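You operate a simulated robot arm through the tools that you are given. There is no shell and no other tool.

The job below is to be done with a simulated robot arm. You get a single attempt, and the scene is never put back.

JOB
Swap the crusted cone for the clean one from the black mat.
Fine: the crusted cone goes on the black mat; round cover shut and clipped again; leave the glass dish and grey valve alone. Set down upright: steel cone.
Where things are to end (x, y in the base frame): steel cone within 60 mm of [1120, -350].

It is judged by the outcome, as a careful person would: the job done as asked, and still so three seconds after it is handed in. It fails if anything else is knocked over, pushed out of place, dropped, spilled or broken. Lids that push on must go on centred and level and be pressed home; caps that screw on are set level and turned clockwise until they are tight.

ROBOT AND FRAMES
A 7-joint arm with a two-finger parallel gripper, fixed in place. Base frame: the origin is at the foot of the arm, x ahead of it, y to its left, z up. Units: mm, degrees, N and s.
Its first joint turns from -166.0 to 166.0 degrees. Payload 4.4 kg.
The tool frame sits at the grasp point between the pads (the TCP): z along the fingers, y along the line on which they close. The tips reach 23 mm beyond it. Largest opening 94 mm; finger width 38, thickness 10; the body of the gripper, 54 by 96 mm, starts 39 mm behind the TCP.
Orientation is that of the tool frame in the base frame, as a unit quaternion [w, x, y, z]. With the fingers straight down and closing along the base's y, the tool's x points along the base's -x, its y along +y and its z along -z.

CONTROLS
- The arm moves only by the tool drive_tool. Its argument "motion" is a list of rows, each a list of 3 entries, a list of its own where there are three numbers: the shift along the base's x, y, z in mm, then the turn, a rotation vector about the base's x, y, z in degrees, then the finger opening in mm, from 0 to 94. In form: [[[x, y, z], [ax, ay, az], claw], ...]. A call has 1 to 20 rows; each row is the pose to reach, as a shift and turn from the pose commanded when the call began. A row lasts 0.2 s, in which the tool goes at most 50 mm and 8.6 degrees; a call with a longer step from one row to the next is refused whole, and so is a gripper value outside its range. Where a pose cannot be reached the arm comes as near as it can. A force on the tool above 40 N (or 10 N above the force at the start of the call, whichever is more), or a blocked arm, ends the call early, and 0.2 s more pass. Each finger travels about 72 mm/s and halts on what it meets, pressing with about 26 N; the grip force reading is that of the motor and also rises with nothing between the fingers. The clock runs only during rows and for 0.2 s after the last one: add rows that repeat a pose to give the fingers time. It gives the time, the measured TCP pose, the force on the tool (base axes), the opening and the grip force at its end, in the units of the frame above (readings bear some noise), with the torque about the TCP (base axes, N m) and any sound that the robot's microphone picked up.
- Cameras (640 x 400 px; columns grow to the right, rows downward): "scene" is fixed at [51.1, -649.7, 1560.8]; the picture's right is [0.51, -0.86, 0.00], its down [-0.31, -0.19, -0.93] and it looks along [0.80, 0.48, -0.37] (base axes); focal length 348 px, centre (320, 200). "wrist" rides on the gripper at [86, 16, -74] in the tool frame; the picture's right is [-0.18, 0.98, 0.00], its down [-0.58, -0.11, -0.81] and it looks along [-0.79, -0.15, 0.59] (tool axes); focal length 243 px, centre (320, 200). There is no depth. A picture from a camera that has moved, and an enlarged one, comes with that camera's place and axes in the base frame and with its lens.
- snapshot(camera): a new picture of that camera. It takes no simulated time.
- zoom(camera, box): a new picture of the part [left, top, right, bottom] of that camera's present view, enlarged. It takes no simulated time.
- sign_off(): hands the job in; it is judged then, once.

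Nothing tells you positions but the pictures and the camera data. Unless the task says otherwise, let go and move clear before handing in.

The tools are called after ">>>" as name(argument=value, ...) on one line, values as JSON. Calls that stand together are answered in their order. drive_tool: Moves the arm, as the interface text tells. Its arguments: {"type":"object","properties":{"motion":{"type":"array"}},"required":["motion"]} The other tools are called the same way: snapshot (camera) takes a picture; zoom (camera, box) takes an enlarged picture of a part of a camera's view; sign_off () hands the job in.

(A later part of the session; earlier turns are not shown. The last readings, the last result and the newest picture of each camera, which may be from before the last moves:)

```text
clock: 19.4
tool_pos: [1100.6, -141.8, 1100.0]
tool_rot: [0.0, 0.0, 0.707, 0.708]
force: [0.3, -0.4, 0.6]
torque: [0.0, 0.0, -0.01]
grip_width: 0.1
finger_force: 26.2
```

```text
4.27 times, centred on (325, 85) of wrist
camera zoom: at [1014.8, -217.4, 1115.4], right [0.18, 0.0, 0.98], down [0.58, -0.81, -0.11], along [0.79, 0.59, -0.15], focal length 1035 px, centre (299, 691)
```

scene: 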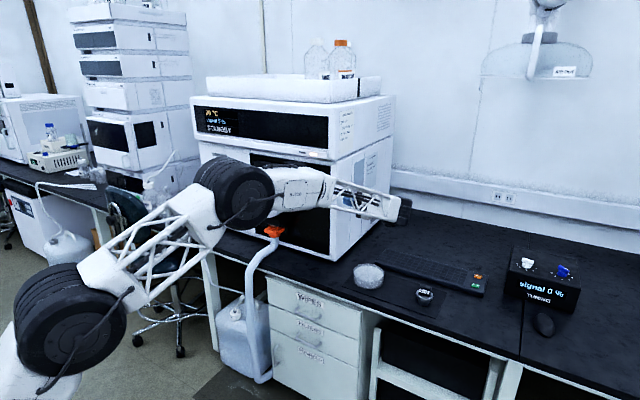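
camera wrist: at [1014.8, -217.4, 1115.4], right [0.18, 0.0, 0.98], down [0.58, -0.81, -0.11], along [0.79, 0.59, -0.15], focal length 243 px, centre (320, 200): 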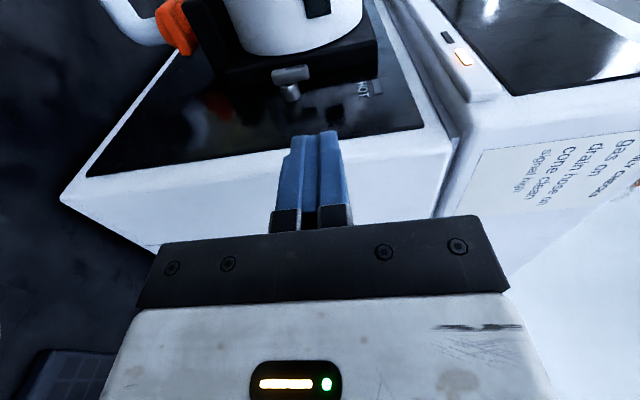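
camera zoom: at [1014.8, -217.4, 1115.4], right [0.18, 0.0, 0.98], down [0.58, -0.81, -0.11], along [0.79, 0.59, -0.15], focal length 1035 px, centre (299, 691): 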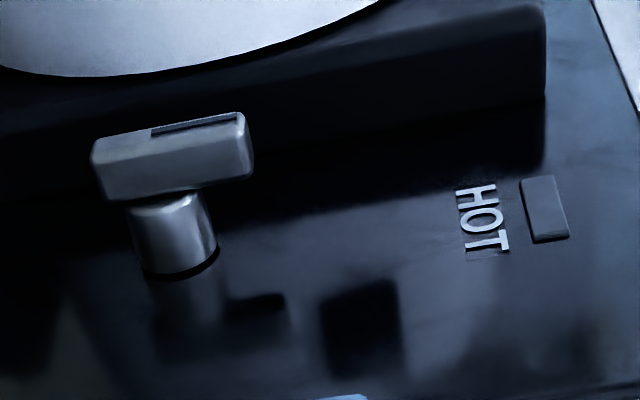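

The black tab is a proud square block on the rim, plausibly a push release; the silver bar is a turn-handle on the panel. I'll approach the tab with closed fingertips and look again just before contact.

>>> drive_tool(motion=[[[0, 40, -1], [0, 0, 0], 0], [[0, 80, -2], [0, 0, 0], 0], [[0, 120, -2], [0, 0, 0], 0], [[0, 160, -2], [0, 0, 0], 0], [[0, 190, -2], [0, 0, 0], 0], [[0, 190, -2], [0, 0, 0], 0]])

>>> snapshot(camera="wrist")

>>> zoom(camera="wrist", box=[240, 50, 400, 160])

>>> zoom(camera="scene", box=[240, 130, 400, 250])

```text
clock: 20.8
tool_pos: [1101.6, 49.3, 1095.6]
tool_rot: [-0.001, -0.001, 0.707, 0.707]
force: [0.3, -0.3, -0.5]
torque: [-0.01, -0.02, -0.02]
grip_width: 0.2
finger_force: 25.9
```

```text
taken
camera wrist: at [1016.0, -25.9, 1110.7], right [0.18, 0.0, 0.98], down [0.58, -0.81, -0.11], along [0.79, 0.59, -0.15], focal length 243 px, centre (320, 200)
```

wrist: 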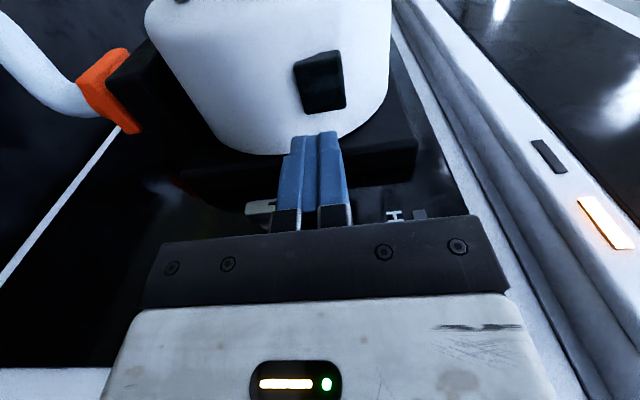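

```text
3.64 times, centred on (320, 105) of wrist
camera zoom: at [1016.0, -25.9, 1110.7], right [0.18, 0.0, 0.98], down [0.58, -0.81, -0.11], along [0.79, 0.59, -0.15], focal length 882 px, centre (320, 546)
```

zoom: 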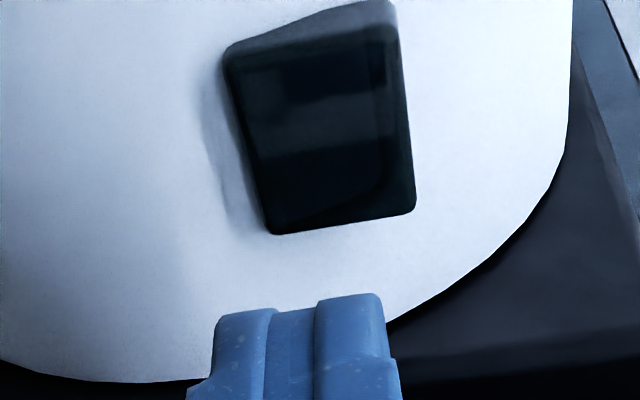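

```text
3.33 times, centred on (320, 190) of scene
camera zoom: at [51.1, -649.7, 1560.8], right [0.51, -0.86, 0.0], down [-0.31, -0.19, -0.93], along [0.8, 0.48, -0.37], focal length 1160 px, centre (320, 233)
```

zoom: 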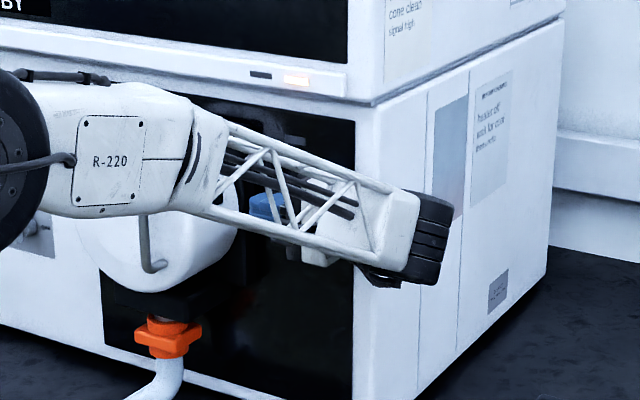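

The tab's outer face is about 55 mm ahead of the fingertips at (1100, ~127, 1096). I'll creep forward in small steps and press lightly, watching force and sound.

>>> drive_tool(motion=[[[0, 10, 1], [0, 0, 0], 0], [[0, 20, 1], [0, 0, 0], 0], [[0, 28, 1], [0, 0, 0], 0], [[0, 34, 1], [0, 0, 0], 0], [[0, 38, 1], [0, 0, 0], 0], [[0, 42, 1], [0, 0, 0], 0], [[0, 44, 1], [0, 0, 0], 0], [[0, 46, 1], [0, 0, 0], 0], [[0, 48, 1], [0, 0, 0], 0], [[0, 50, 1], [0, 0, 0], 0]])

>>> zoom(camera="wrist", box=[240, 50, 400, 160])

```text
clock: 23.0
tool_pos: [1100.2, 97.6, 1096.0]
tool_rot: [0.001, 0.001, 0.706, 0.708]
force: [0.0, 0.4, 0.0]
torque: [-0.01, 0.02, -0.01]
grip_width: 0.1
finger_force: 25.8
```

```text
3.64 times, centred on (320, 105) of wrist
camera zoom: at [1014.8, 23.3, 1112.4], right [0.18, 0.0, 0.98], down [0.58, -0.81, -0.11], along [0.79, 0.59, -0.15], focal length 882 px, centre (320, 546)
```

zoom: 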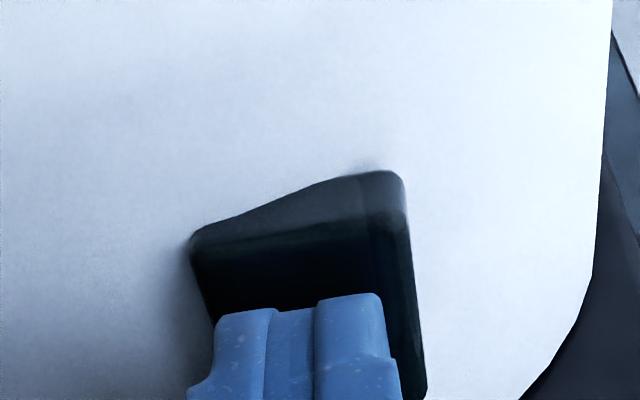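

Very close to contact now with no force yet; continuing in 1–2 mm steps.

>>> drive_tool(motion=[[[0, 2, 0], [0, 0, 0], 0], [[0, 4, 0], [0, 0, 0], 0], [[0, 5, 0], [0, 0, 0], 0], [[0, 6, 0], [0, 0, 0], 0], [[0, 7, 0], [0, 0, 0], 0], [[0, 8, 0], [0, 0, 0], 0], [[0, 9, 0], [0, 0, 0], 0], [[0, 10, 0], [0, 0, 0], 0]])

>>> zoom(camera="wrist", box=[240, 50, 400, 160])

```text
clock: 24.3
tool_pos: [1101.1, 104.0, 1097.8]
tool_rot: [0.001, 0.001, 0.707, 0.708]
force: [-2.7, -8.1, 0.2]
torque: [0.0, -0.05, 0.22]
grip_width: 0.0
finger_force: 25.7
stopped in row 6: the force on the tool passed its limit at 43 N (the readings are from after the stop); the commanded pose is now the measured one
```

```text
3.64 times, centred on (320, 105) of wrist
camera zoom: at [1014.3, 28.0, 1112.8], right [0.18, 0.0, 0.98], down [0.58, -0.81, -0.11], along [0.79, 0.59, -0.15], focal length 882 px, centre (320, 546)
```

zoom: 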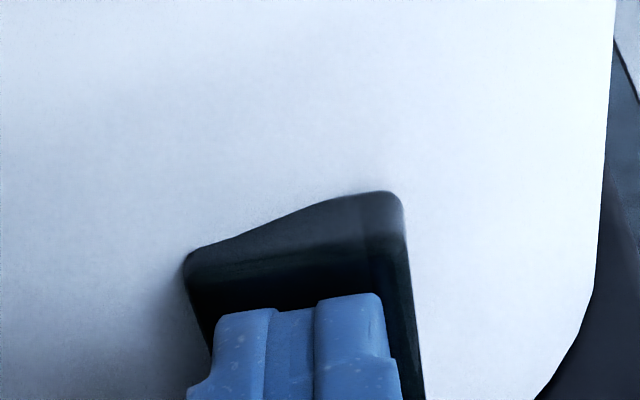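

The tab is rigid under 43 N with no click and looks glossy, so it's a viewing window rather than the clip. That leaves the silver quarter-turn handle beside the cover as the clip; I'll back away and re-orient the tool to face it (tool along +x, yawed 15° so the gripper body clears the cover, camera on top).

>>> drive_tool(motion=[[[0, -45, 0], [0, 0, 0], 0], [[-15, -90, -5], [0, 0, 0], 0], [[-40, -130, -10], [4.1, 5.3, -4.1], 0], [[-70, -160, -15], [8.4, 11, -8.4], 0], [[-95, -180, -20], [12.8, 16.7, -12.8], 0], [[-110, -190, -25], [17.1, 22.3, -17.1], 0], [[-120, -190, -30], [21.5, 28, -21.5], 0], [[-120, -190, -35], [25.9, 33.7, -25.9], 0], [[-120, -190, -40], [30.2, 39.4, -30.2], 10], [[-120, -190, -40], [34.6, 45, -34.6], 20], [[-120, -190, -40], [38.9, 50.7, -38.9], 30], [[-120, -190, -40], [43.3, 56.4, -43.3], 40], [[-120, -190, -40], [47.6, 62.1, -47.6], 40], [[-115, -185, -43], [52, 67.8, -52], 40], [[-110, -170, -43], [55.8, 72.7, -55.8], 40], [[-105, -155, -43], [58.1, 75.7, -58.1], 40], [[-105, -155, -43], [58.1, 75.7, -58.1], 40]])

>>> snapshot(camera="wrist")

>>> snapshot(camera="scene")

```text
clock: 27.9
tool_pos: [995.4, -51.1, 1055.1]
tool_rot: [-0.091, 0.703, 0.091, 0.7]
force: [-0.4, -0.3, -0.6]
torque: [0.02, -0.02, 0.0]
grip_width: 39.9
finger_force: 0.1
```

```text
taken
camera wrist: at [928.4, -86.7, 1140.4], right [0.25, -0.95, -0.19], down [-0.81, -0.1, -0.58], along [0.53, 0.3, -0.79], focal length 243 px, centre (320, 200)
```

wrist: 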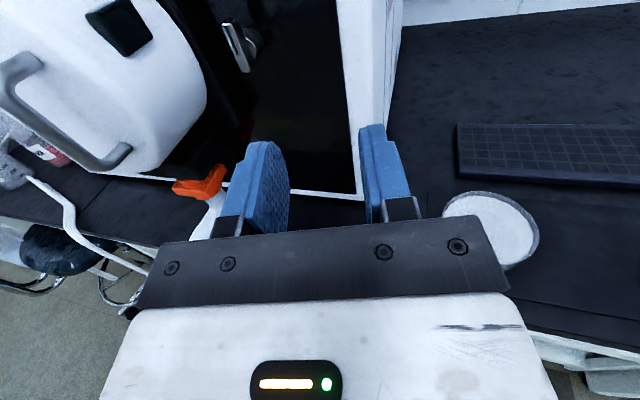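

```text
taken
```

scene: 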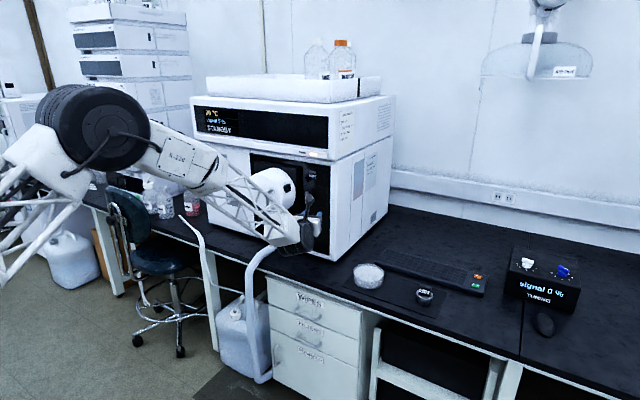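

Right-side-up view now: the silver handle is visible beyond the left finger. I'll zoom to fix its position.

>>> zoom(camera="wrist", box=[180, 0, 320, 100])

>>> zoom(camera="scene", box=[270, 150, 350, 260])

```text
4.00 times, centred on (250, 50) of wrist
camera zoom: at [928.4, -86.7, 1140.4], right [0.25, -0.95, -0.19], down [-0.81, -0.1, -0.58], along [0.53, 0.3, -0.79], focal length 970 px, centre (600, 800)
```

zoom: 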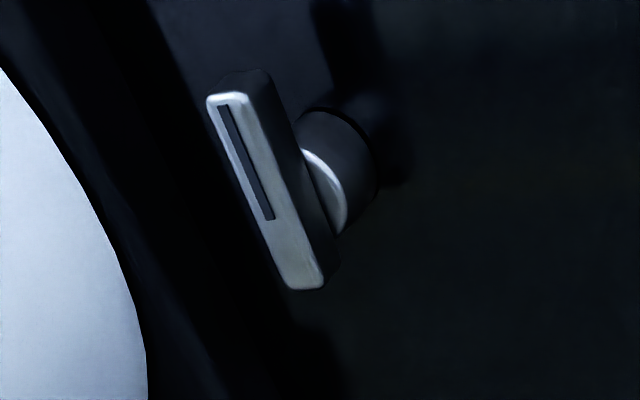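

```text
3.64 times, centred on (310, 205) of scene
camera zoom: at [51.1, -649.7, 1560.8], right [0.51, -0.86, 0.0], down [-0.31, -0.19, -0.93], along [0.8, 0.48, -0.37], focal length 1266 px, centre (356, 182)
```

zoom: 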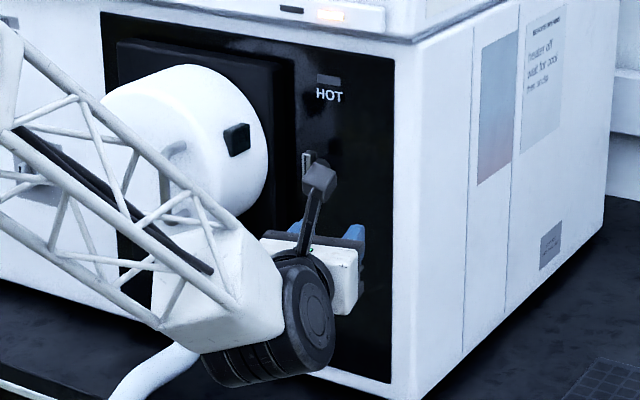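

The silver bar's centre is about (1147, 65, 1057), standing vertical from z≈1036 to 1077. I need the edge of the black backing block next to it, so I'll look closer before sliding the fingers in.

>>> zoom(camera="wrist", box=[200, 0, 270, 44])

>>> zoom(camera="scene", box=[280, 140, 330, 220])

>>> drive_tool(motion=[[[33, 45, 1], [0, 0, 0], 22], [[60, 80, 2], [0, 0, 0], 22], [[66, 94, 2], [0, 0, 0], 22], [[66, 94, 2], [0, 0, 0], 22]])

>>> snapshot(camera="wrist")

>>> zoom(camera="wrist", box=[250, 20, 410, 160])

```text
9.09 times, centred on (235, 22) of wrist
camera zoom: at [928.4, -86.7, 1140.4], right [0.25, -0.95, -0.19], down [-0.81, -0.1, -0.58], along [0.53, 0.3, -0.79], focal length 2206 px, centre (1093, 1818)
```

zoom: 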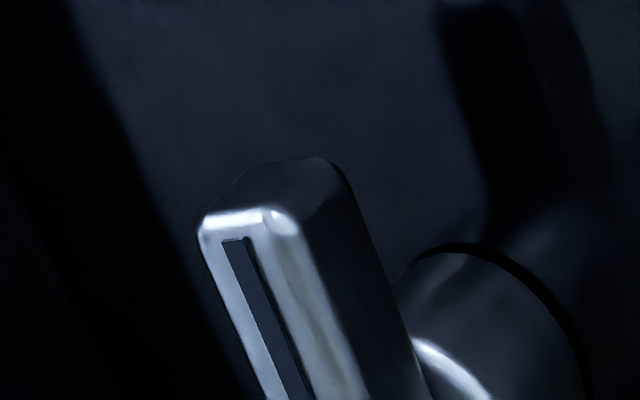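

```text
5.00 times, centred on (305, 180) of scene
camera zoom: at [51.1, -649.7, 1560.8], right [0.51, -0.86, 0.0], down [-0.31, -0.19, -0.93], along [0.8, 0.48, -0.37], focal length 1740 px, centre (395, 300)
```

zoom: 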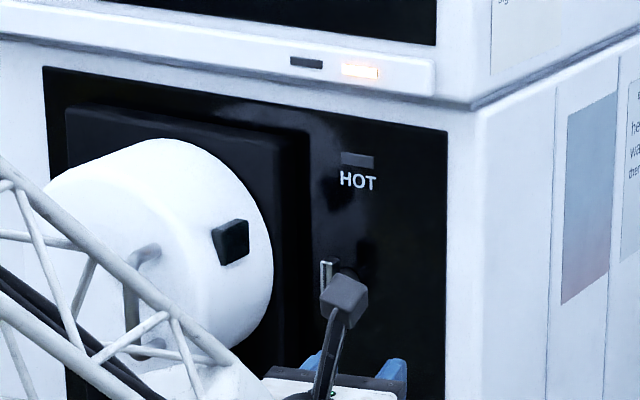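

```text
refused: row 1 steps farther than a row can; nothing moved
```

```text
taken
camera wrist: at [928.4, -86.7, 1140.4], right [0.25, -0.95, -0.19], down [-0.81, -0.1, -0.58], along [0.53, 0.3, -0.79], focal length 243 px, centre (320, 200)
```

wrist: 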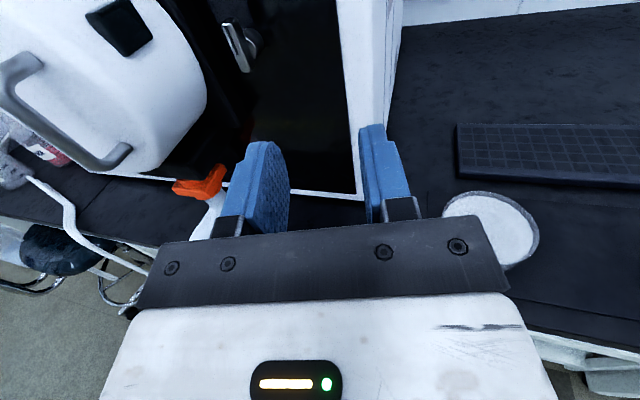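

```text
2.86 times, centred on (330, 90) of wrist
camera zoom: at [928.4, -86.7, 1140.4], right [0.25, -0.95, -0.19], down [-0.81, -0.1, -0.58], along [0.53, 0.3, -0.79], focal length 693 px, centre (291, 514)
```

zoom: 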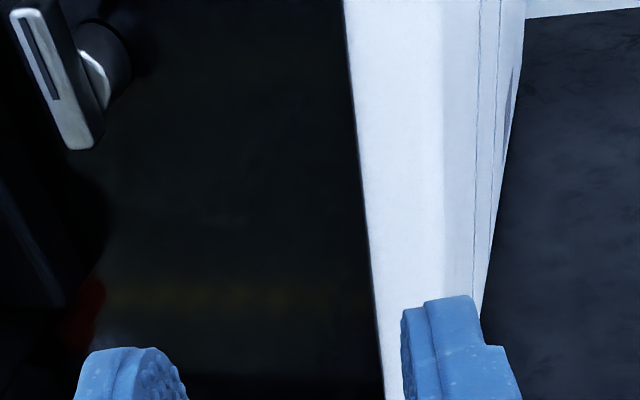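

The backing block's right side is at about y≈105, so fingers around the bar at y≈65 will clear it. The last move was refused only for step length; I'll repeat it with shorter steps.

>>> drive_tool(motion=[[[25, 35, 1], [0, 0, 0], 30], [[50, 70, 2], [0, 0, 0], 30], [[66, 94, 2], [0, 0, 0], 30], [[66, 94, 2], [0, 0, 0], 30]])

>>> snapshot(camera="wrist")

>>> zoom(camera="wrist", box=[250, 50, 410, 190])

```text
clock: 28.9
tool_pos: [1061.5, 44.1, 1056.7]
tool_rot: [-0.092, 0.703, 0.092, 0.7]
force: [-1.2, 0.3, -0.1]
torque: [0.0, 0.01, 0.0]
grip_width: 30.1
finger_force: 0.2
```

```text
taken
camera wrist: at [996.0, 8.1, 1142.3], right [0.25, -0.95, -0.18], down [-0.81, -0.1, -0.58], along [0.53, 0.3, -0.79], focal length 243 px, centre (320, 200)
```

wrist: 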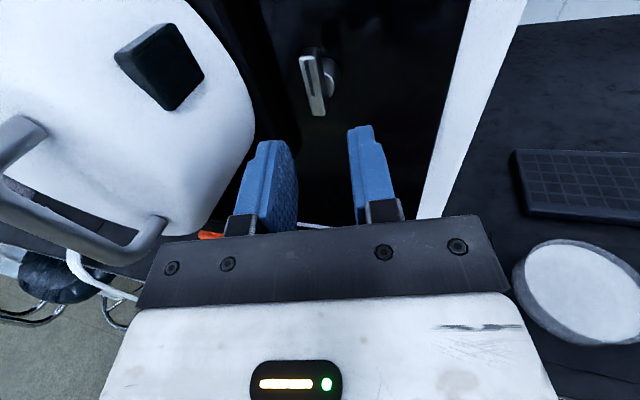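

```text
2.86 times, centred on (330, 120) of wrist
camera zoom: at [996.0, 8.1, 1142.3], right [0.25, -0.95, -0.18], down [-0.81, -0.1, -0.58], along [0.53, 0.3, -0.79], focal length 693 px, centre (291, 429)
```

zoom: 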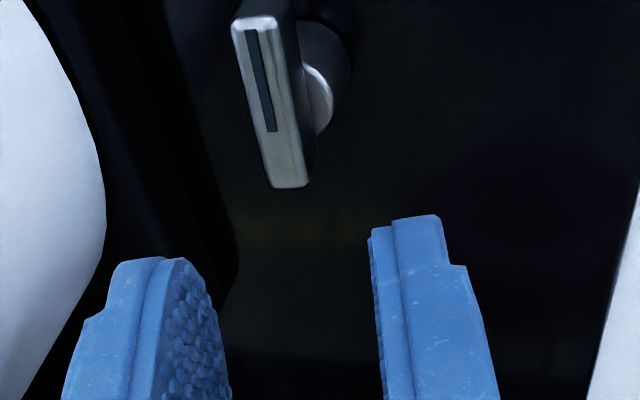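

Aligned with the bar. Now I'll slide forward so the pads straddle it, then check.

>>> drive_tool(motion=[[[19, 5.1, 0.5], [0, 0, 0], 30], [[38, 10.2, 1], [0, 0, 0], 30], [[53, 14.2, 1], [0, 0, 0], 30], [[62, 16.6, 1], [0, 0, 0], 30], [[68, 18.2, 1], [0, 0, 0], 30], [[68, 18.2, 1], [0, 0, 0], 30]])

>>> zoom(camera="wrist", box=[230, 70, 430, 230])

>>> zoom(camera="scene", box=[270, 150, 350, 250])

```text
clock: 30.3
tool_pos: [1130.7, 60.8, 1057.4]
tool_rot: [-0.092, 0.702, 0.092, 0.7]
force: [0.3, 0.6, -0.6]
torque: [0.02, 0.04, -0.05]
grip_width: 30.0
finger_force: 0.0
```

```text
2.50 times, centred on (330, 150) of wrist
camera zoom: at [1063.7, 26.5, 1144.0], right [0.25, -0.95, -0.18], down [-0.81, -0.1, -0.58], along [0.53, 0.3, -0.79], focal length 606 px, centre (295, 325)
```

zoom: 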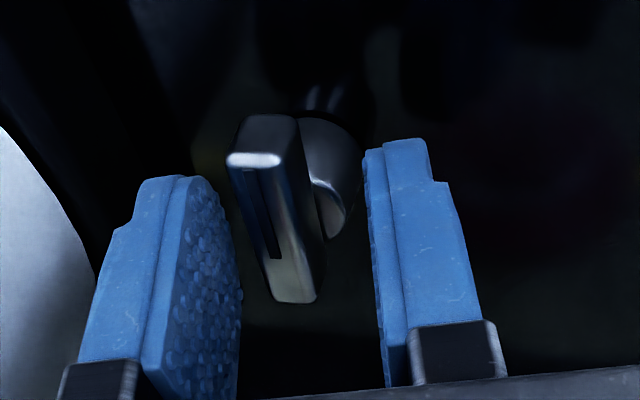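

```text
4.00 times, centred on (310, 200) of scene
camera zoom: at [51.1, -649.7, 1560.8], right [0.51, -0.86, 0.0], down [-0.31, -0.19, -0.93], along [0.8, 0.48, -0.37], focal length 1392 px, centre (360, 200)
```

zoom: 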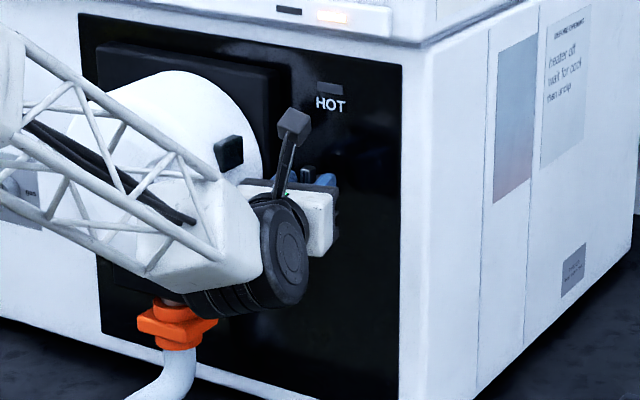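

The bar sits between the pads. I'll close on it and read the grip.

>>> drive_tool(motion=[[[0, 0, 0], [0, 0, 0], 20], [[0, 0, 0], [0, 0, 0], 10], [[0, 0, 0], [0, 0, 0], 5], [[0, 0, 0], [0, 0, 0], 5]])

>>> zoom(camera="wrist", box=[230, 70, 430, 230])

```text
clock: 31.3
tool_pos: [1129.6, 63.4, 1057.0]
tool_rot: [-0.092, 0.702, 0.093, 0.7]
force: [-7.7, 29.6, 0.0]
torque: [0.21, -0.29, 0.4]
grip_width: 18.8
finger_force: 15.2
```

```text
2.50 times, centred on (330, 150) of wrist
camera zoom: at [1063.5, 27.8, 1143.9], right [0.25, -0.95, -0.18], down [-0.81, -0.1, -0.58], along [0.53, 0.3, -0.79], focal length 606 px, centre (295, 325)
```

zoom: 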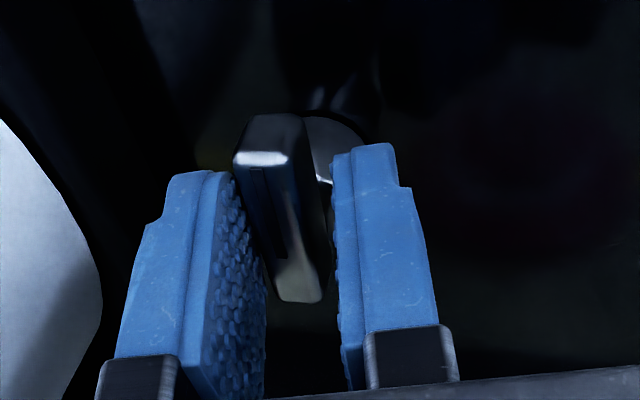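

Only the left pad is on the bar; the right tip seems to meet the round stem behind it. I'll open a little, back off 6 mm, shift 3 mm to the left and close again.

>>> drive_tool(motion=[[[0, 0, 0], [0, 0, 0], 28], [[-3, 0, 1], [0, 0, 0], 28], [[-6.5, 1, 1], [0, 0, 0], 28], [[-6.5, 1, 1], [0, 0, 0], 20], [[-6.5, 1, 1], [0, 0, 0], 10], [[-6.5, 1, 1], [0, 0, 0], 4], [[-6.5, 1, 1], [0, 0, 0], 4]])

>>> zoom(camera="wrist", box=[230, 70, 430, 230])

```text
clock: 32.9
tool_pos: [1122.5, 64.5, 1058.7]
tool_rot: [-0.092, 0.702, 0.093, 0.7]
force: [-18.8, 27.0, 0.7]
torque: [0.22, -0.17, 0.54]
grip_width: 13.1
finger_force: 45.0
```

```text
2.50 times, centred on (330, 150) of wrist
camera zoom: at [1056.1, 28.7, 1144.4], right [0.25, -0.95, -0.18], down [-0.81, -0.1, -0.58], along [0.53, 0.3, -0.79], focal length 606 px, centre (295, 325)
```

zoom: 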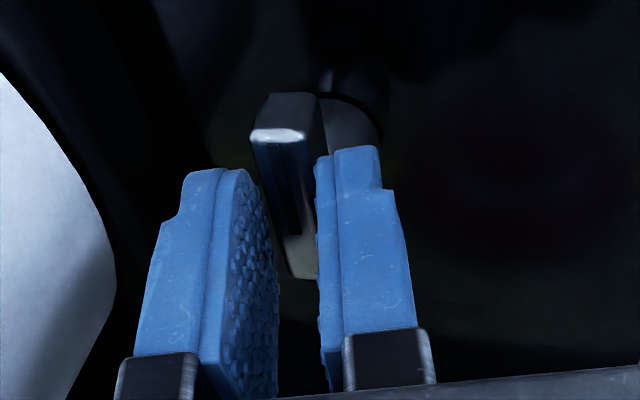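

The bar is gripped (13 mm). I'll centre the tool by a couple of millimetres and try a small clockwise turn (seen from the front), watching the torque.

>>> drive_tool(motion=[[[0, 1.5, 0], [0, 0, 0], 4], [[1, 3, 0], [0, 0, 0], 4], [[1, 3, 0], [4, 0, 0], 4], [[1, 3, 0], [8, 0, 0], 4], [[1, 3, 0], [12, 0, 0], 4], [[1, 3, 0], [12, 0, 0], 4]])

>>> zoom(camera="wrist", box=[230, 70, 430, 230])

```text
clock: 33.5
tool_pos: [1123.0, 64.5, 1057.5]
tool_rot: [-0.092, 0.703, 0.092, 0.7]
force: [-14.5, 1.4, 4.1]
torque: [0.05, 0.36, 0.03]
grip_width: 12.6
finger_force: 45.4
stopped in row 2: the force on the tool passed its limit at 47 N (the readings are from after the stop); the commanded pose is now the measured one
```

```text
2.50 times, centred on (330, 150) of wrist
camera zoom: at [1056.1, 28.8, 1144.4], right [0.25, -0.95, -0.18], down [-0.81, -0.1, -0.58], along [0.53, 0.3, -0.79], focal length 606 px, centre (295, 325)
```

zoom: 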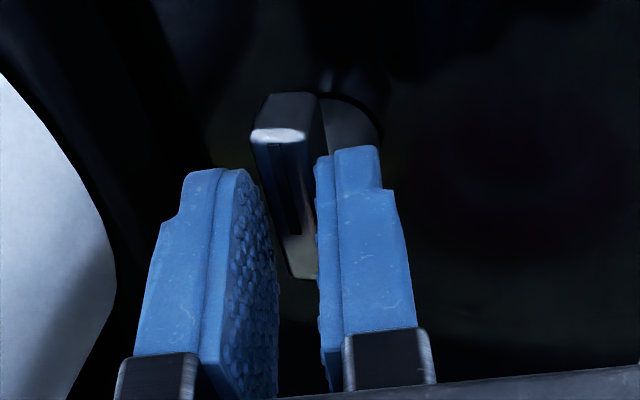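

The side load has relaxed at this pose. Now the small clockwise turn only.

>>> drive_tool(motion=[[[0, 0, 0], [3, 0, 0], 4], [[0, 0, 0], [6, 0, 0], 4], [[0, 0, 0], [9, 0, 0], 4], [[0, 0, 0], [12, 0, 0], 4]])

>>> zoom(camera="wrist", box=[230, 70, 430, 230])

```text
clock: 34.2
tool_pos: [1121.6, 63.8, 1058.5]
tool_rot: [-0.135, 0.695, 0.049, 0.704]
force: [-15.1, -2.3, 3.0]
torque: [-0.04, -0.29, -0.2]
grip_width: 12.6
finger_force: 44.5
stopped in row 3: the force on the tool passed its limit at 40 N (the readings are from after the stop); the commanded pose is now the measured one
```

```text
2.50 times, centred on (330, 150) of wrist
camera zoom: at [1056.1, 17.8, 1138.9], right [0.25, -0.92, -0.3], down [-0.81, -0.03, -0.59], along [0.53, 0.39, -0.75], focal length 606 px, centre (295, 325)
```

zoom: 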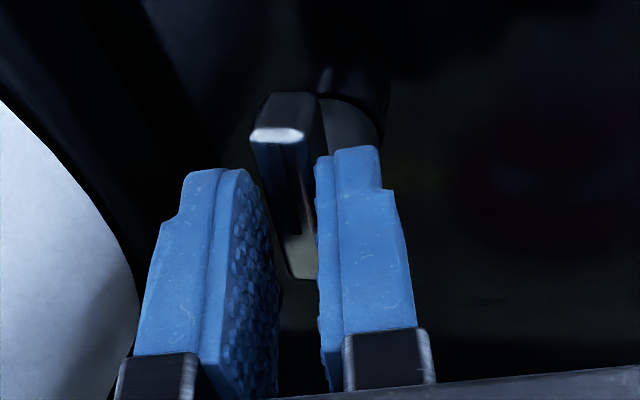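

The bar turns with the tool clockwise — it does rotate. The trip came from side load, so I'll loosen to use the fingers as a loose spanner and keep turning in stages.

>>> drive_tool(motion=[[[0, 0, 0], [0, 0, 0], 15], [[0, 1, 0], [0, 0, 0], 15], [[0, 1, 0], [4, 0, 0], 15], [[0, 1, 0], [8, 0, 0], 15], [[0, 1, 0], [12, 0, 0], 15], [[0, 1, 0], [16, 0, 0], 15], [[0, 1, 0], [20, 0, 0], 15], [[0, 1, 0], [24, 0, 0], 15], [[0, 1, 0], [28, 0, 0], 15]])

>>> zoom(camera="wrist", box=[230, 70, 430, 230])

```text
clock: 36.2
tool_pos: [1122.2, 64.3, 1056.3]
tool_rot: [-0.298, 0.643, -0.123, 0.695]
force: [-0.8, -16.0, -9.4]
torque: [-0.17, -0.02, -0.53]
grip_width: 22.3
finger_force: 7.9
```

```text
2.50 times, centred on (330, 150) of wrist
camera zoom: at [1056.5, -14.8, 1107.1], right [0.25, -0.67, -0.7], down [-0.81, 0.25, -0.53], along [0.53, 0.7, -0.48], focal length 606 px, centre (295, 325)
```

zoom: 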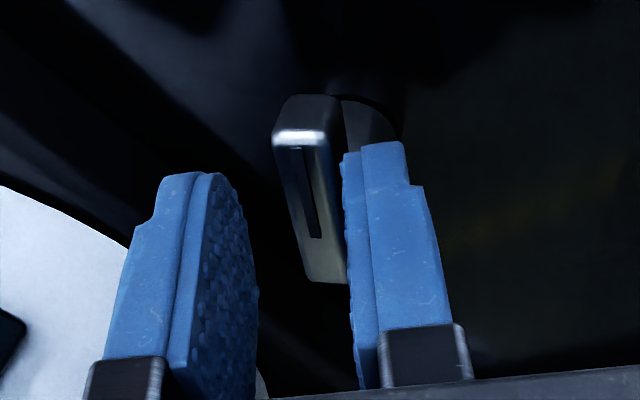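

The bar has followed about 30° and is resting on the right pad, which tells me the pivot is at about (y 65.5, z 1057.5). I'll re-centre on that pivot and continue turning clockwise toward 90°.

>>> drive_tool(motion=[[[1, -2.5, -2.5], [0, 0, 0], 16], [[1, -4.6, -4.7], [0, 0, 0], 15], [[1, -4.3, -5.2], [5, 0, 0], 15], [[1, -3.9, -5.6], [10, 0, 0], 15], [[1, -3.5, -6.0], [15, 0, 0], 15], [[1, -3.0, -6.3], [20, 0, 0], 15], [[1, -2.5, -6.6], [25, 0, 0], 15], [[1, -2.0, -6.9], [30, 0, 0], 15], [[1, -1.5, -7.1], [35, 0, 0], 15], [[1, -1.0, -7.3], [40, 0, 0], 15]])

>>> zoom(camera="wrist", box=[230, 70, 430, 230])

>>> snapshot(camera="scene")

```text
clock: 38.1
tool_pos: [1119.6, 37.4, 1057.5]
tool_rot: [-0.46, 0.559, -0.279, 0.631]
force: [-195.4, -20.9, 15.2]
torque: [0.32, -0.32, 1.99]
grip_width: 2.8
finger_force: 0.1
out of reach, approached as far as the arm can: row 6, 7, 8, 9
stopped in row 9: the force on the tool passed its limit at 1197 N (the readings are from after the stop); the commanded pose is now the measured one
```

```text
2.50 times, centred on (330, 150) of wrist
camera zoom: at [1057.6, -58.7, 1064.9], right [0.26, -0.25, -0.93], down [-0.83, 0.43, -0.34], along [0.49, 0.87, -0.1], focal length 606 px, centre (295, 325)
```

zoom: 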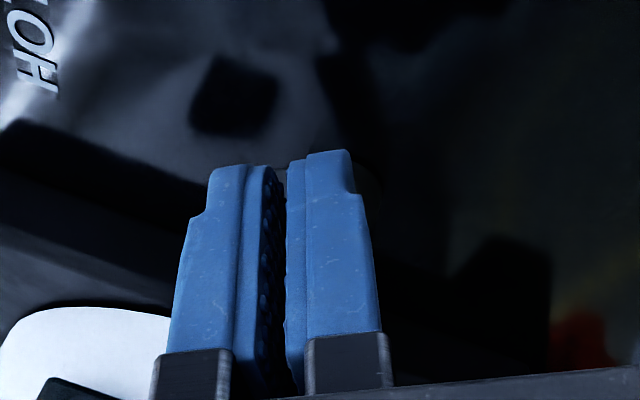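

```text
taken
```

scene: 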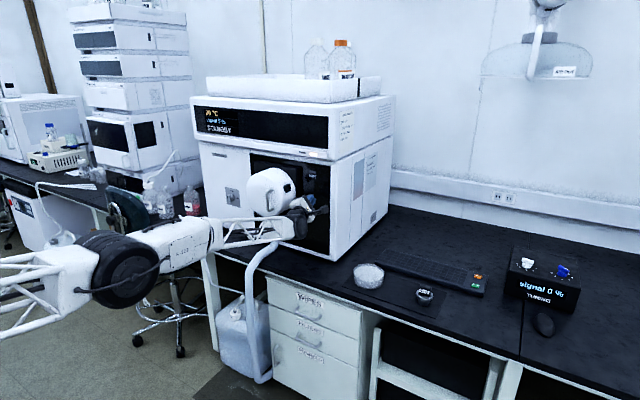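

The arm ran into its own joint limit partway and slid off, and the fingertips are now pressing on the bar's front. I'll back straight out at once and inspect for any harm.

>>> drive_tool(motion=[[[-15, -2, 0], [0, 0, 0], 3], [[-35, -6, 0], [0, 0, 0], 3], [[-60, -15, 0], [0, 0, 0], 3], [[-90, -30, 0], [0, 0, 0], 3], [[-90, -30, 0], [0, 0, 0], 3]])

>>> snapshot(camera="wrist")

>>> snapshot(camera="scene")

>>> zoom(camera="wrist", box=[220, 0, 420, 150])

```text
clock: 39.3
tool_pos: [1031.6, 8.6, 1055.2]
tool_rot: [-0.46, 0.561, -0.278, 0.63]
force: [0.0, 0.4, 0.0]
torque: [0.03, 0.02, -0.03]
grip_width: 3.0
finger_force: 0.1
```

```text
taken
camera wrist: at [969.2, -88.7, 1063.1], right [0.25, -0.25, -0.94], down [-0.84, 0.43, -0.34], along [0.49, 0.87, -0.1], focal length 243 px, centre (320, 200)
```

wrist: 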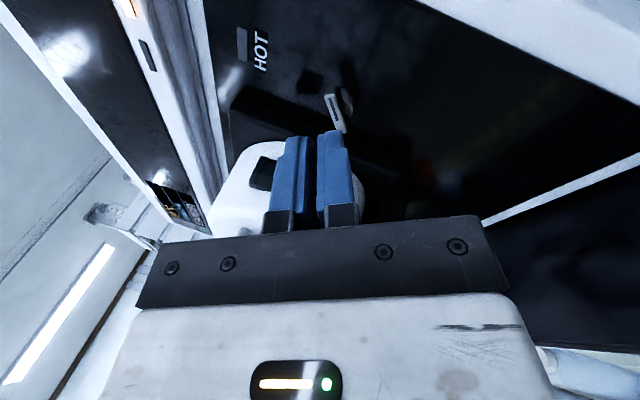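

```text
taken
```

scene: 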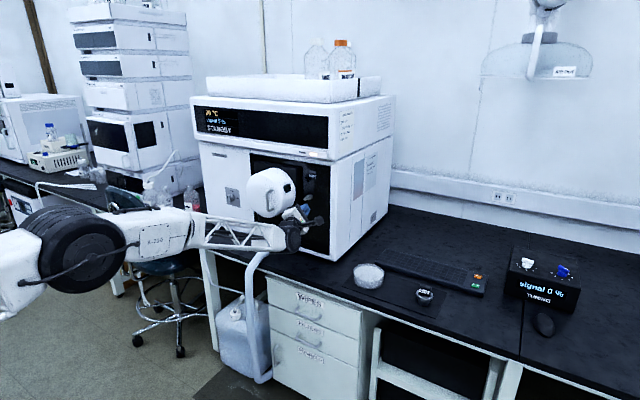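

```text
2.67 times, centred on (320, 75) of wrist
camera zoom: at [969.2, -88.7, 1063.1], right [0.25, -0.25, -0.94], down [-0.84, 0.43, -0.34], along [0.49, 0.87, -0.1], focal length 647 px, centre (320, 533)
```

zoom: 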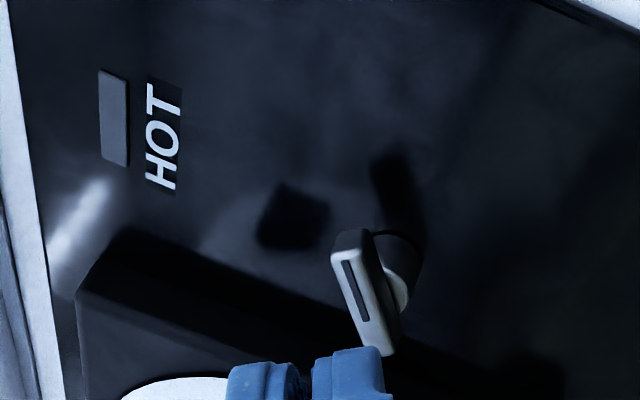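

No damage visible: the silver bar simply sits about 54° clockwise now and stays put. I'll unwind the wrist, then finish the quarter turn by pressing the bar's raised end downward with closed fingertips from above.

>>> drive_tool(motion=[[[-5, 0, 8], [-7.3, 3.6, 0.2], 0], [[-10, 0, 16], [-14.7, 7.3, 0.3], 0], [[-10, 4, 24], [-22, 10.9, 0.5], 0], [[-10, 8, 32], [-29.4, 14.6, 0.6], 0], [[-10, 12, 40], [-36.7, 18.2, 0.8], 0], [[-5, 16, 48], [-44.1, 21.9, 0.9], 0], [[0, 20, 56], [-51.4, 25.5, 1.1], 0], [[5, 25, 62], [-58.8, 29.2, 1.2], 0], [[5, 30, 68], [-66.1, 32.8, 1.4], 0], [[5, 33, 68], [-66.1, 32.8, 1.4], 0]])

>>> snapshot(camera="wrist")

>>> zoom(camera="wrist", box=[230, 60, 410, 190])

```text
clock: 41.5
tool_pos: [1037.2, 43.7, 1123.5]
tool_rot: [0.002, 0.867, -0.001, 0.498]
force: [-0.2, 0.2, 0.9]
torque: [0.0, -0.01, -0.03]
grip_width: 0.0
finger_force: 25.7
```

```text
taken
camera wrist: at [1018.1, 25.7, 1234.9], right [-0.1, -0.98, -0.16], down [-0.99, 0.11, -0.1], along [0.11, 0.15, -0.98], focal length 243 px, centre (320, 200)
```

wrist: 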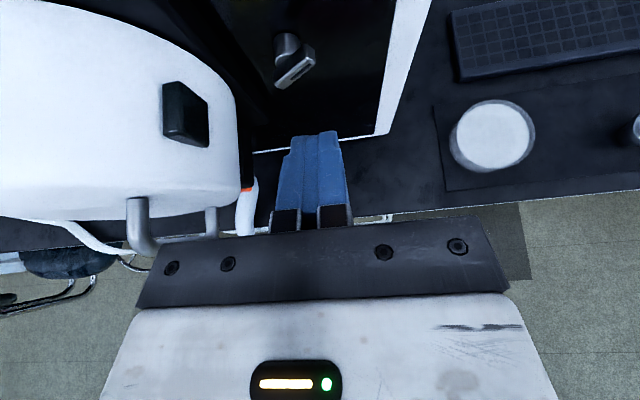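

```text
3.08 times, centred on (320, 125) of wrist
camera zoom: at [1018.1, 25.7, 1234.9], right [-0.1, -0.98, -0.16], down [-0.99, 0.11, -0.1], along [0.11, 0.15, -0.98], focal length 746 px, centre (320, 431)
```

zoom: 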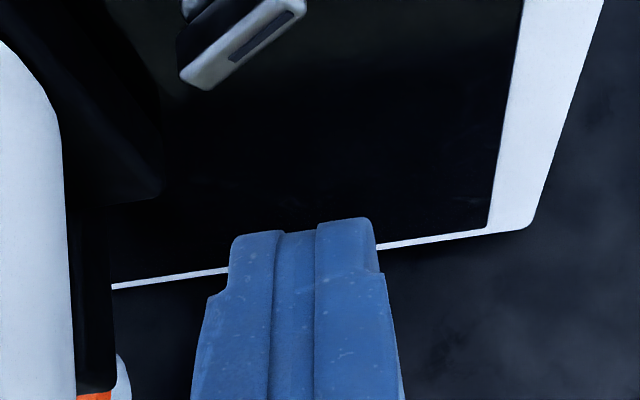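

From above I can see the bar leaning right. Moving forward over its raised end.

>>> drive_tool(motion=[[[35, 3, -2], [0, 0, 0], 0], [[70, 5, -4], [0, 0, 0], 0], [[95, 6, -6], [0, 0, 0], 0], [[103, 6.6, -6.5], [0, 0, 0], 0], [[103, 6.6, -6.5], [0, 0, 0], 0]])

>>> snapshot(camera="wrist")

>>> zoom(camera="wrist", box=[230, 60, 410, 190])

>>> zoom(camera="scene", box=[270, 150, 350, 250])

```text
clock: 42.7
tool_pos: [1141.1, 49.8, 1116.4]
tool_rot: [0.001, 0.867, -0.001, 0.498]
force: [-0.7, -0.5, -0.8]
torque: [-0.01, 0.02, -0.01]
grip_width: 0.0
finger_force: 26.2
```

```text
taken
camera wrist: at [1120.3, 32.5, 1229.4], right [-0.1, -0.98, -0.16], down [-0.99, 0.11, -0.1], along [0.11, 0.15, -0.98], focal length 243 px, centre (320, 200)
```

wrist: 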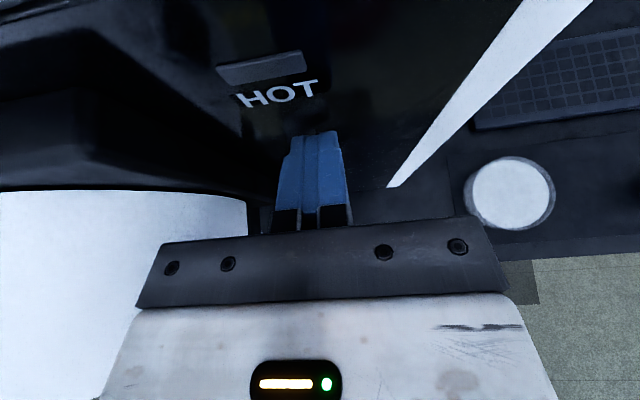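

```text
3.08 times, centred on (320, 125) of wrist
camera zoom: at [1120.3, 32.5, 1229.4], right [-0.1, -0.98, -0.16], down [-0.99, 0.11, -0.1], along [0.11, 0.15, -0.98], focal length 746 px, centre (320, 431)
```

zoom: 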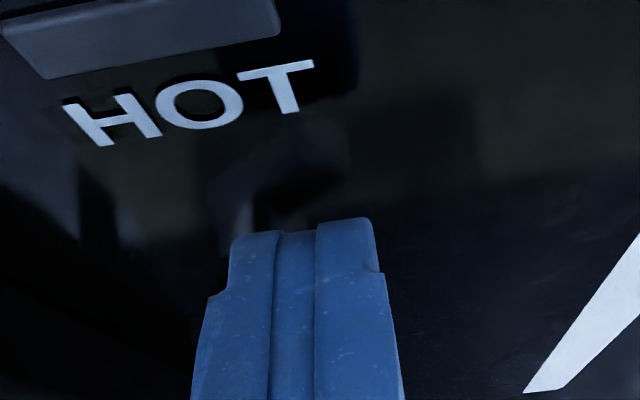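

```text
4.00 times, centred on (310, 200) of scene
camera zoom: at [51.1, -649.7, 1560.8], right [0.51, -0.86, 0.0], down [-0.31, -0.19, -0.93], along [0.8, 0.48, -0.37], focal length 1392 px, centre (360, 200)
```

zoom: 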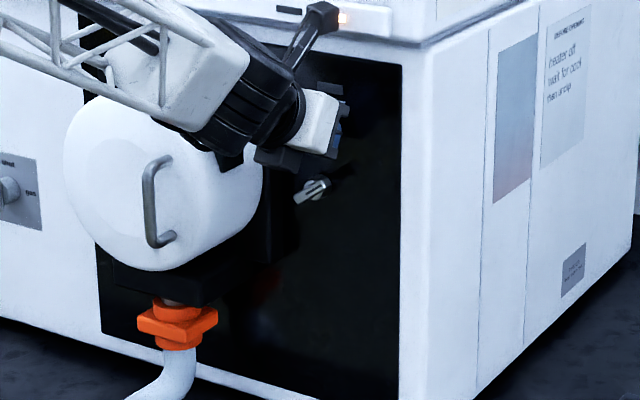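

The fingertips are above the bar's raised end, clear of the panel. Pressing down slowly about 27 mm to bring the bar level.

>>> drive_tool(motion=[[[-1, -1, -5], [0, 0, 0], 0], [[-1, -1, -9], [0, 0, 0], 0], [[-1, -1, -12], [0, 0, 0], 0], [[-1, -1, -15], [0, 0, 0], 0], [[-1, -1, -18], [0, 0, 0], 0], [[-1, -1, -21], [0, 0, 0], 0], [[-1, -1, -23], [0, 0, 0], 0], [[-1, -1, -25], [0, 0, 0], 0]])

>>> zoom(camera="scene", box=[270, 150, 350, 250])

>>> zoom(camera="wrist", box=[230, 60, 410, 190])

```text
clock: 44.6
tool_pos: [1141.6, 45.0, 1097.0]
tool_rot: [0.002, 0.866, -0.002, 0.5]
force: [-0.9, -3.9, 3.3]
torque: [-0.13, -0.07, -0.03]
grip_width: 0.0
finger_force: 26.1
stopped in row 8: the force on the tool passed its limit at 42 N (the readings are from after the stop); the commanded pose is now the measured one
```

```text
4.00 times, centred on (310, 200) of scene
camera zoom: at [51.1, -649.7, 1560.8], right [0.51, -0.86, 0.0], down [-0.31, -0.19, -0.93], along [0.8, 0.48, -0.37], focal length 1392 px, centre (360, 200)
```

zoom: 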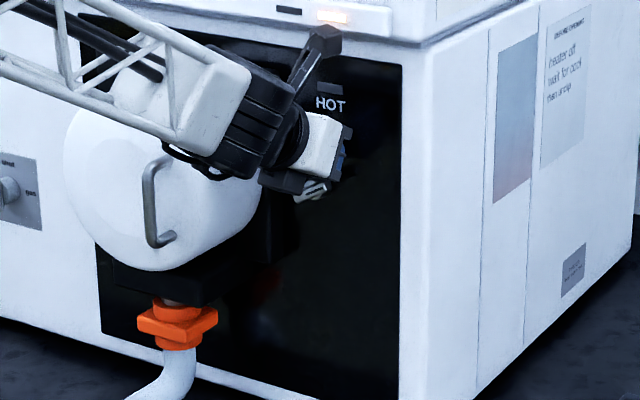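

```text
3.08 times, centred on (320, 125) of wrist
camera zoom: at [1119.7, 28.8, 1207.8], right [-0.1, -0.98, -0.16], down [-0.99, 0.11, -0.1], along [0.12, 0.15, -0.98], focal length 746 px, centre (320, 431)
```

zoom: 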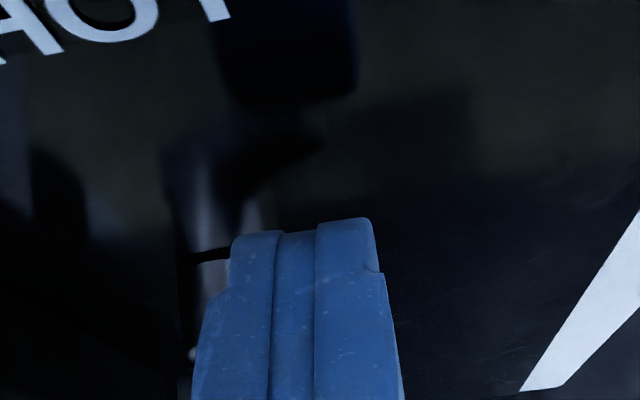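

It stopped at 42 N, but the contact was close to the pivot with little leverage. I'll lift, shift 6 mm outward toward the bar's tip and press again.

>>> drive_tool(motion=[[[0, 0, 10], [0, 0, 0], 0], [[0, -6, 10], [0, 0, 0], 0], [[0, -6, 4], [0, 0, 0], 0], [[0, -6, 1], [0, 0, 0], 0], [[0, -6, -2], [0, 0, 0], 0], [[0, -6, -4], [0, 0, 0], 0], [[0, -6, -6], [0, 0, 0], 0], [[0, -6, -8], [0, 0, 0], 0]])

>>> zoom(camera="scene", box=[290, 170, 330, 220])

```text
clock: 46.3
tool_pos: [1140.1, 37.0, 1093.1]
tool_rot: [0.002, 0.865, -0.003, 0.502]
force: [-4.9, -6.1, 5.2]
torque: [-0.12, 0.08, -0.06]
grip_width: 0.0
finger_force: 26.4
stopped in row 8: the force on the tool passed its limit at 43 N (the readings are from after the stop); the commanded pose is now the measured one
```

```text
8.00 times, centred on (310, 195) of scene
camera zoom: at [51.1, -649.7, 1560.8], right [0.51, -0.86, 0.0], down [-0.31, -0.19, -0.93], along [0.8, 0.48, -0.37], focal length 2784 px, centre (400, 240)
```

zoom: 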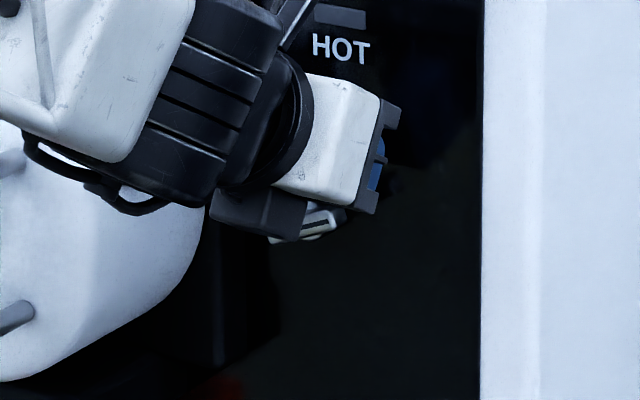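

I'll lift away and look at where the bar is now.

>>> drive_tool(motion=[[[0, 0, 15], [0, 0, 0], 0], [[-30, 0, 25], [0, 0, 0], 0], [[-70, -5, 30], [0, 0, 0], 0], [[-105, -5, 30], [0, 0, 0], 0], [[-105, -5, 30], [0, 0, 0], 0]])

>>> zoom(camera="wrist", box=[240, 0, 340, 80])

>>> zoom(camera="scene", box=[290, 170, 330, 220])

```text
clock: 47.5
tool_pos: [1034.5, 34.6, 1121.3]
tool_rot: [0.003, 0.865, -0.004, 0.501]
force: [-0.5, 0.4, -0.3]
torque: [-0.02, 0.0, -0.02]
grip_width: 0.0
finger_force: 26.1
```

```text
5.00 times, centred on (290, 40) of wrist
camera zoom: at [1014.5, 17.6, 1233.0], right [-0.1, -0.98, -0.16], down [-0.99, 0.12, -0.1], along [0.12, 0.15, -0.98], focal length 1213 px, centre (470, 1000)
```

zoom: 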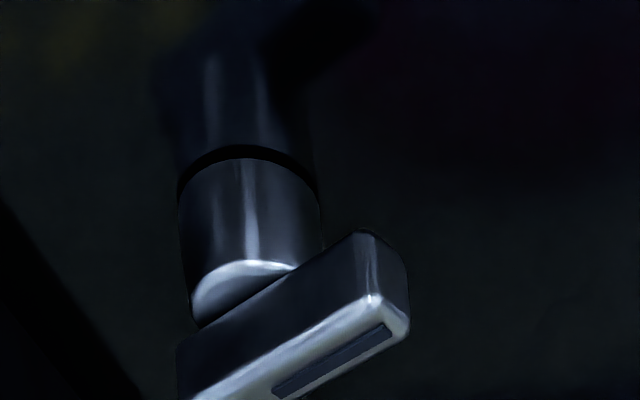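

```text
8.00 times, centred on (310, 195) of scene
camera zoom: at [51.1, -649.7, 1560.8], right [0.51, -0.86, 0.0], down [-0.31, -0.19, -0.93], along [0.8, 0.48, -0.37], focal length 2784 px, centre (400, 240)
```

zoom: 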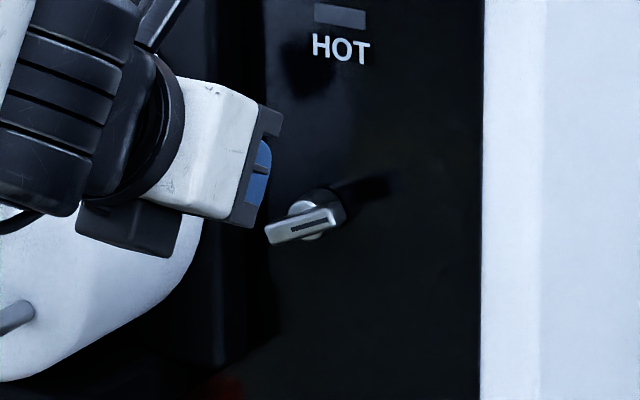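

The bar is now about 60° clockwise and won't go further, so that is probably its open stop. I'll open the gripper and go to the cover handle, approaching from the right-front with a 30° yaw, to see whether the cover is released.

>>> drive_tool(motion=[[[-35, 10, -5], [1.3, -4.9, 4.9], 10], [[-70, 25, -15], [2.6, -9.8, 9.8], 20], [[-85, 50, -30], [4, -14.7, 14.7], 30], [[-85, 75, -45], [5.3, -19.5, 19.5], 30], [[-85, 94, -59], [6.6, -24.4, 24.4], 30], [[-85, 94, -59], [7.9, -29.3, 29.3], 30], [[-85, 94, -59], [7.9, -29.3, 29.3], 30]])

>>> snapshot(camera="wrist")

>>> zoom(camera="wrist", box=[240, 60, 420, 200])

>>> zoom(camera="scene", box=[230, 140, 350, 250])

```text
clock: 49.1
tool_pos: [951.9, 126.6, 1062.8]
tool_rot: [-0.183, 0.682, 0.179, 0.685]
force: [0.8, -0.3, -0.7]
torque: [0.02, -0.03, 0.0]
grip_width: 29.9
finger_force: 0.1
```

```text
taken
camera wrist: at [895.1, 74.7, 1148.3], right [0.49, -0.85, -0.19], down [-0.75, -0.3, -0.59], along [0.44, 0.43, -0.79], focal length 243 px, centre (320, 200)
```

wrist: 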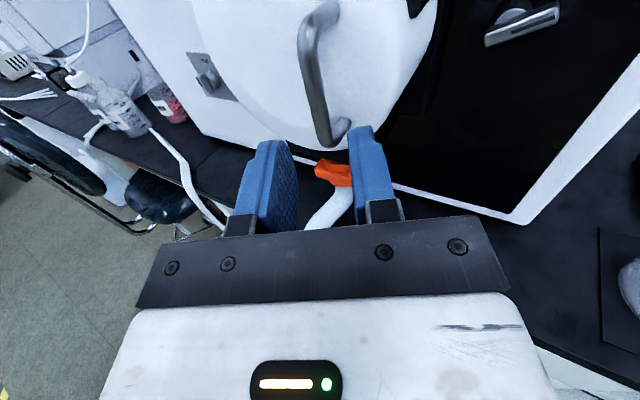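

```text
2.86 times, centred on (330, 130) of wrist
camera zoom: at [895.1, 74.7, 1148.3], right [0.49, -0.85, -0.19], down [-0.75, -0.3, -0.59], along [0.44, 0.43, -0.79], focal length 693 px, centre (291, 400)
```

zoom: 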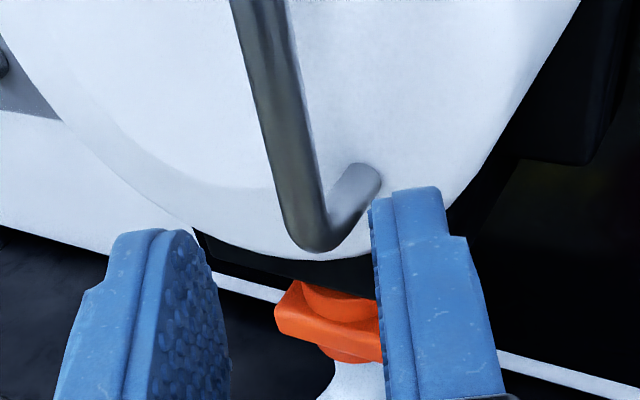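

```text
3.64 times, centred on (290, 195) of scene
camera zoom: at [51.1, -649.7, 1560.8], right [0.51, -0.86, 0.0], down [-0.31, -0.19, -0.93], along [0.8, 0.48, -0.37], focal length 1266 px, centre (429, 218)
```

zoom: 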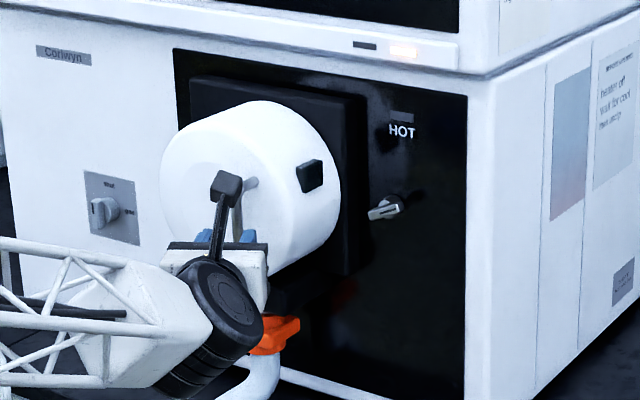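

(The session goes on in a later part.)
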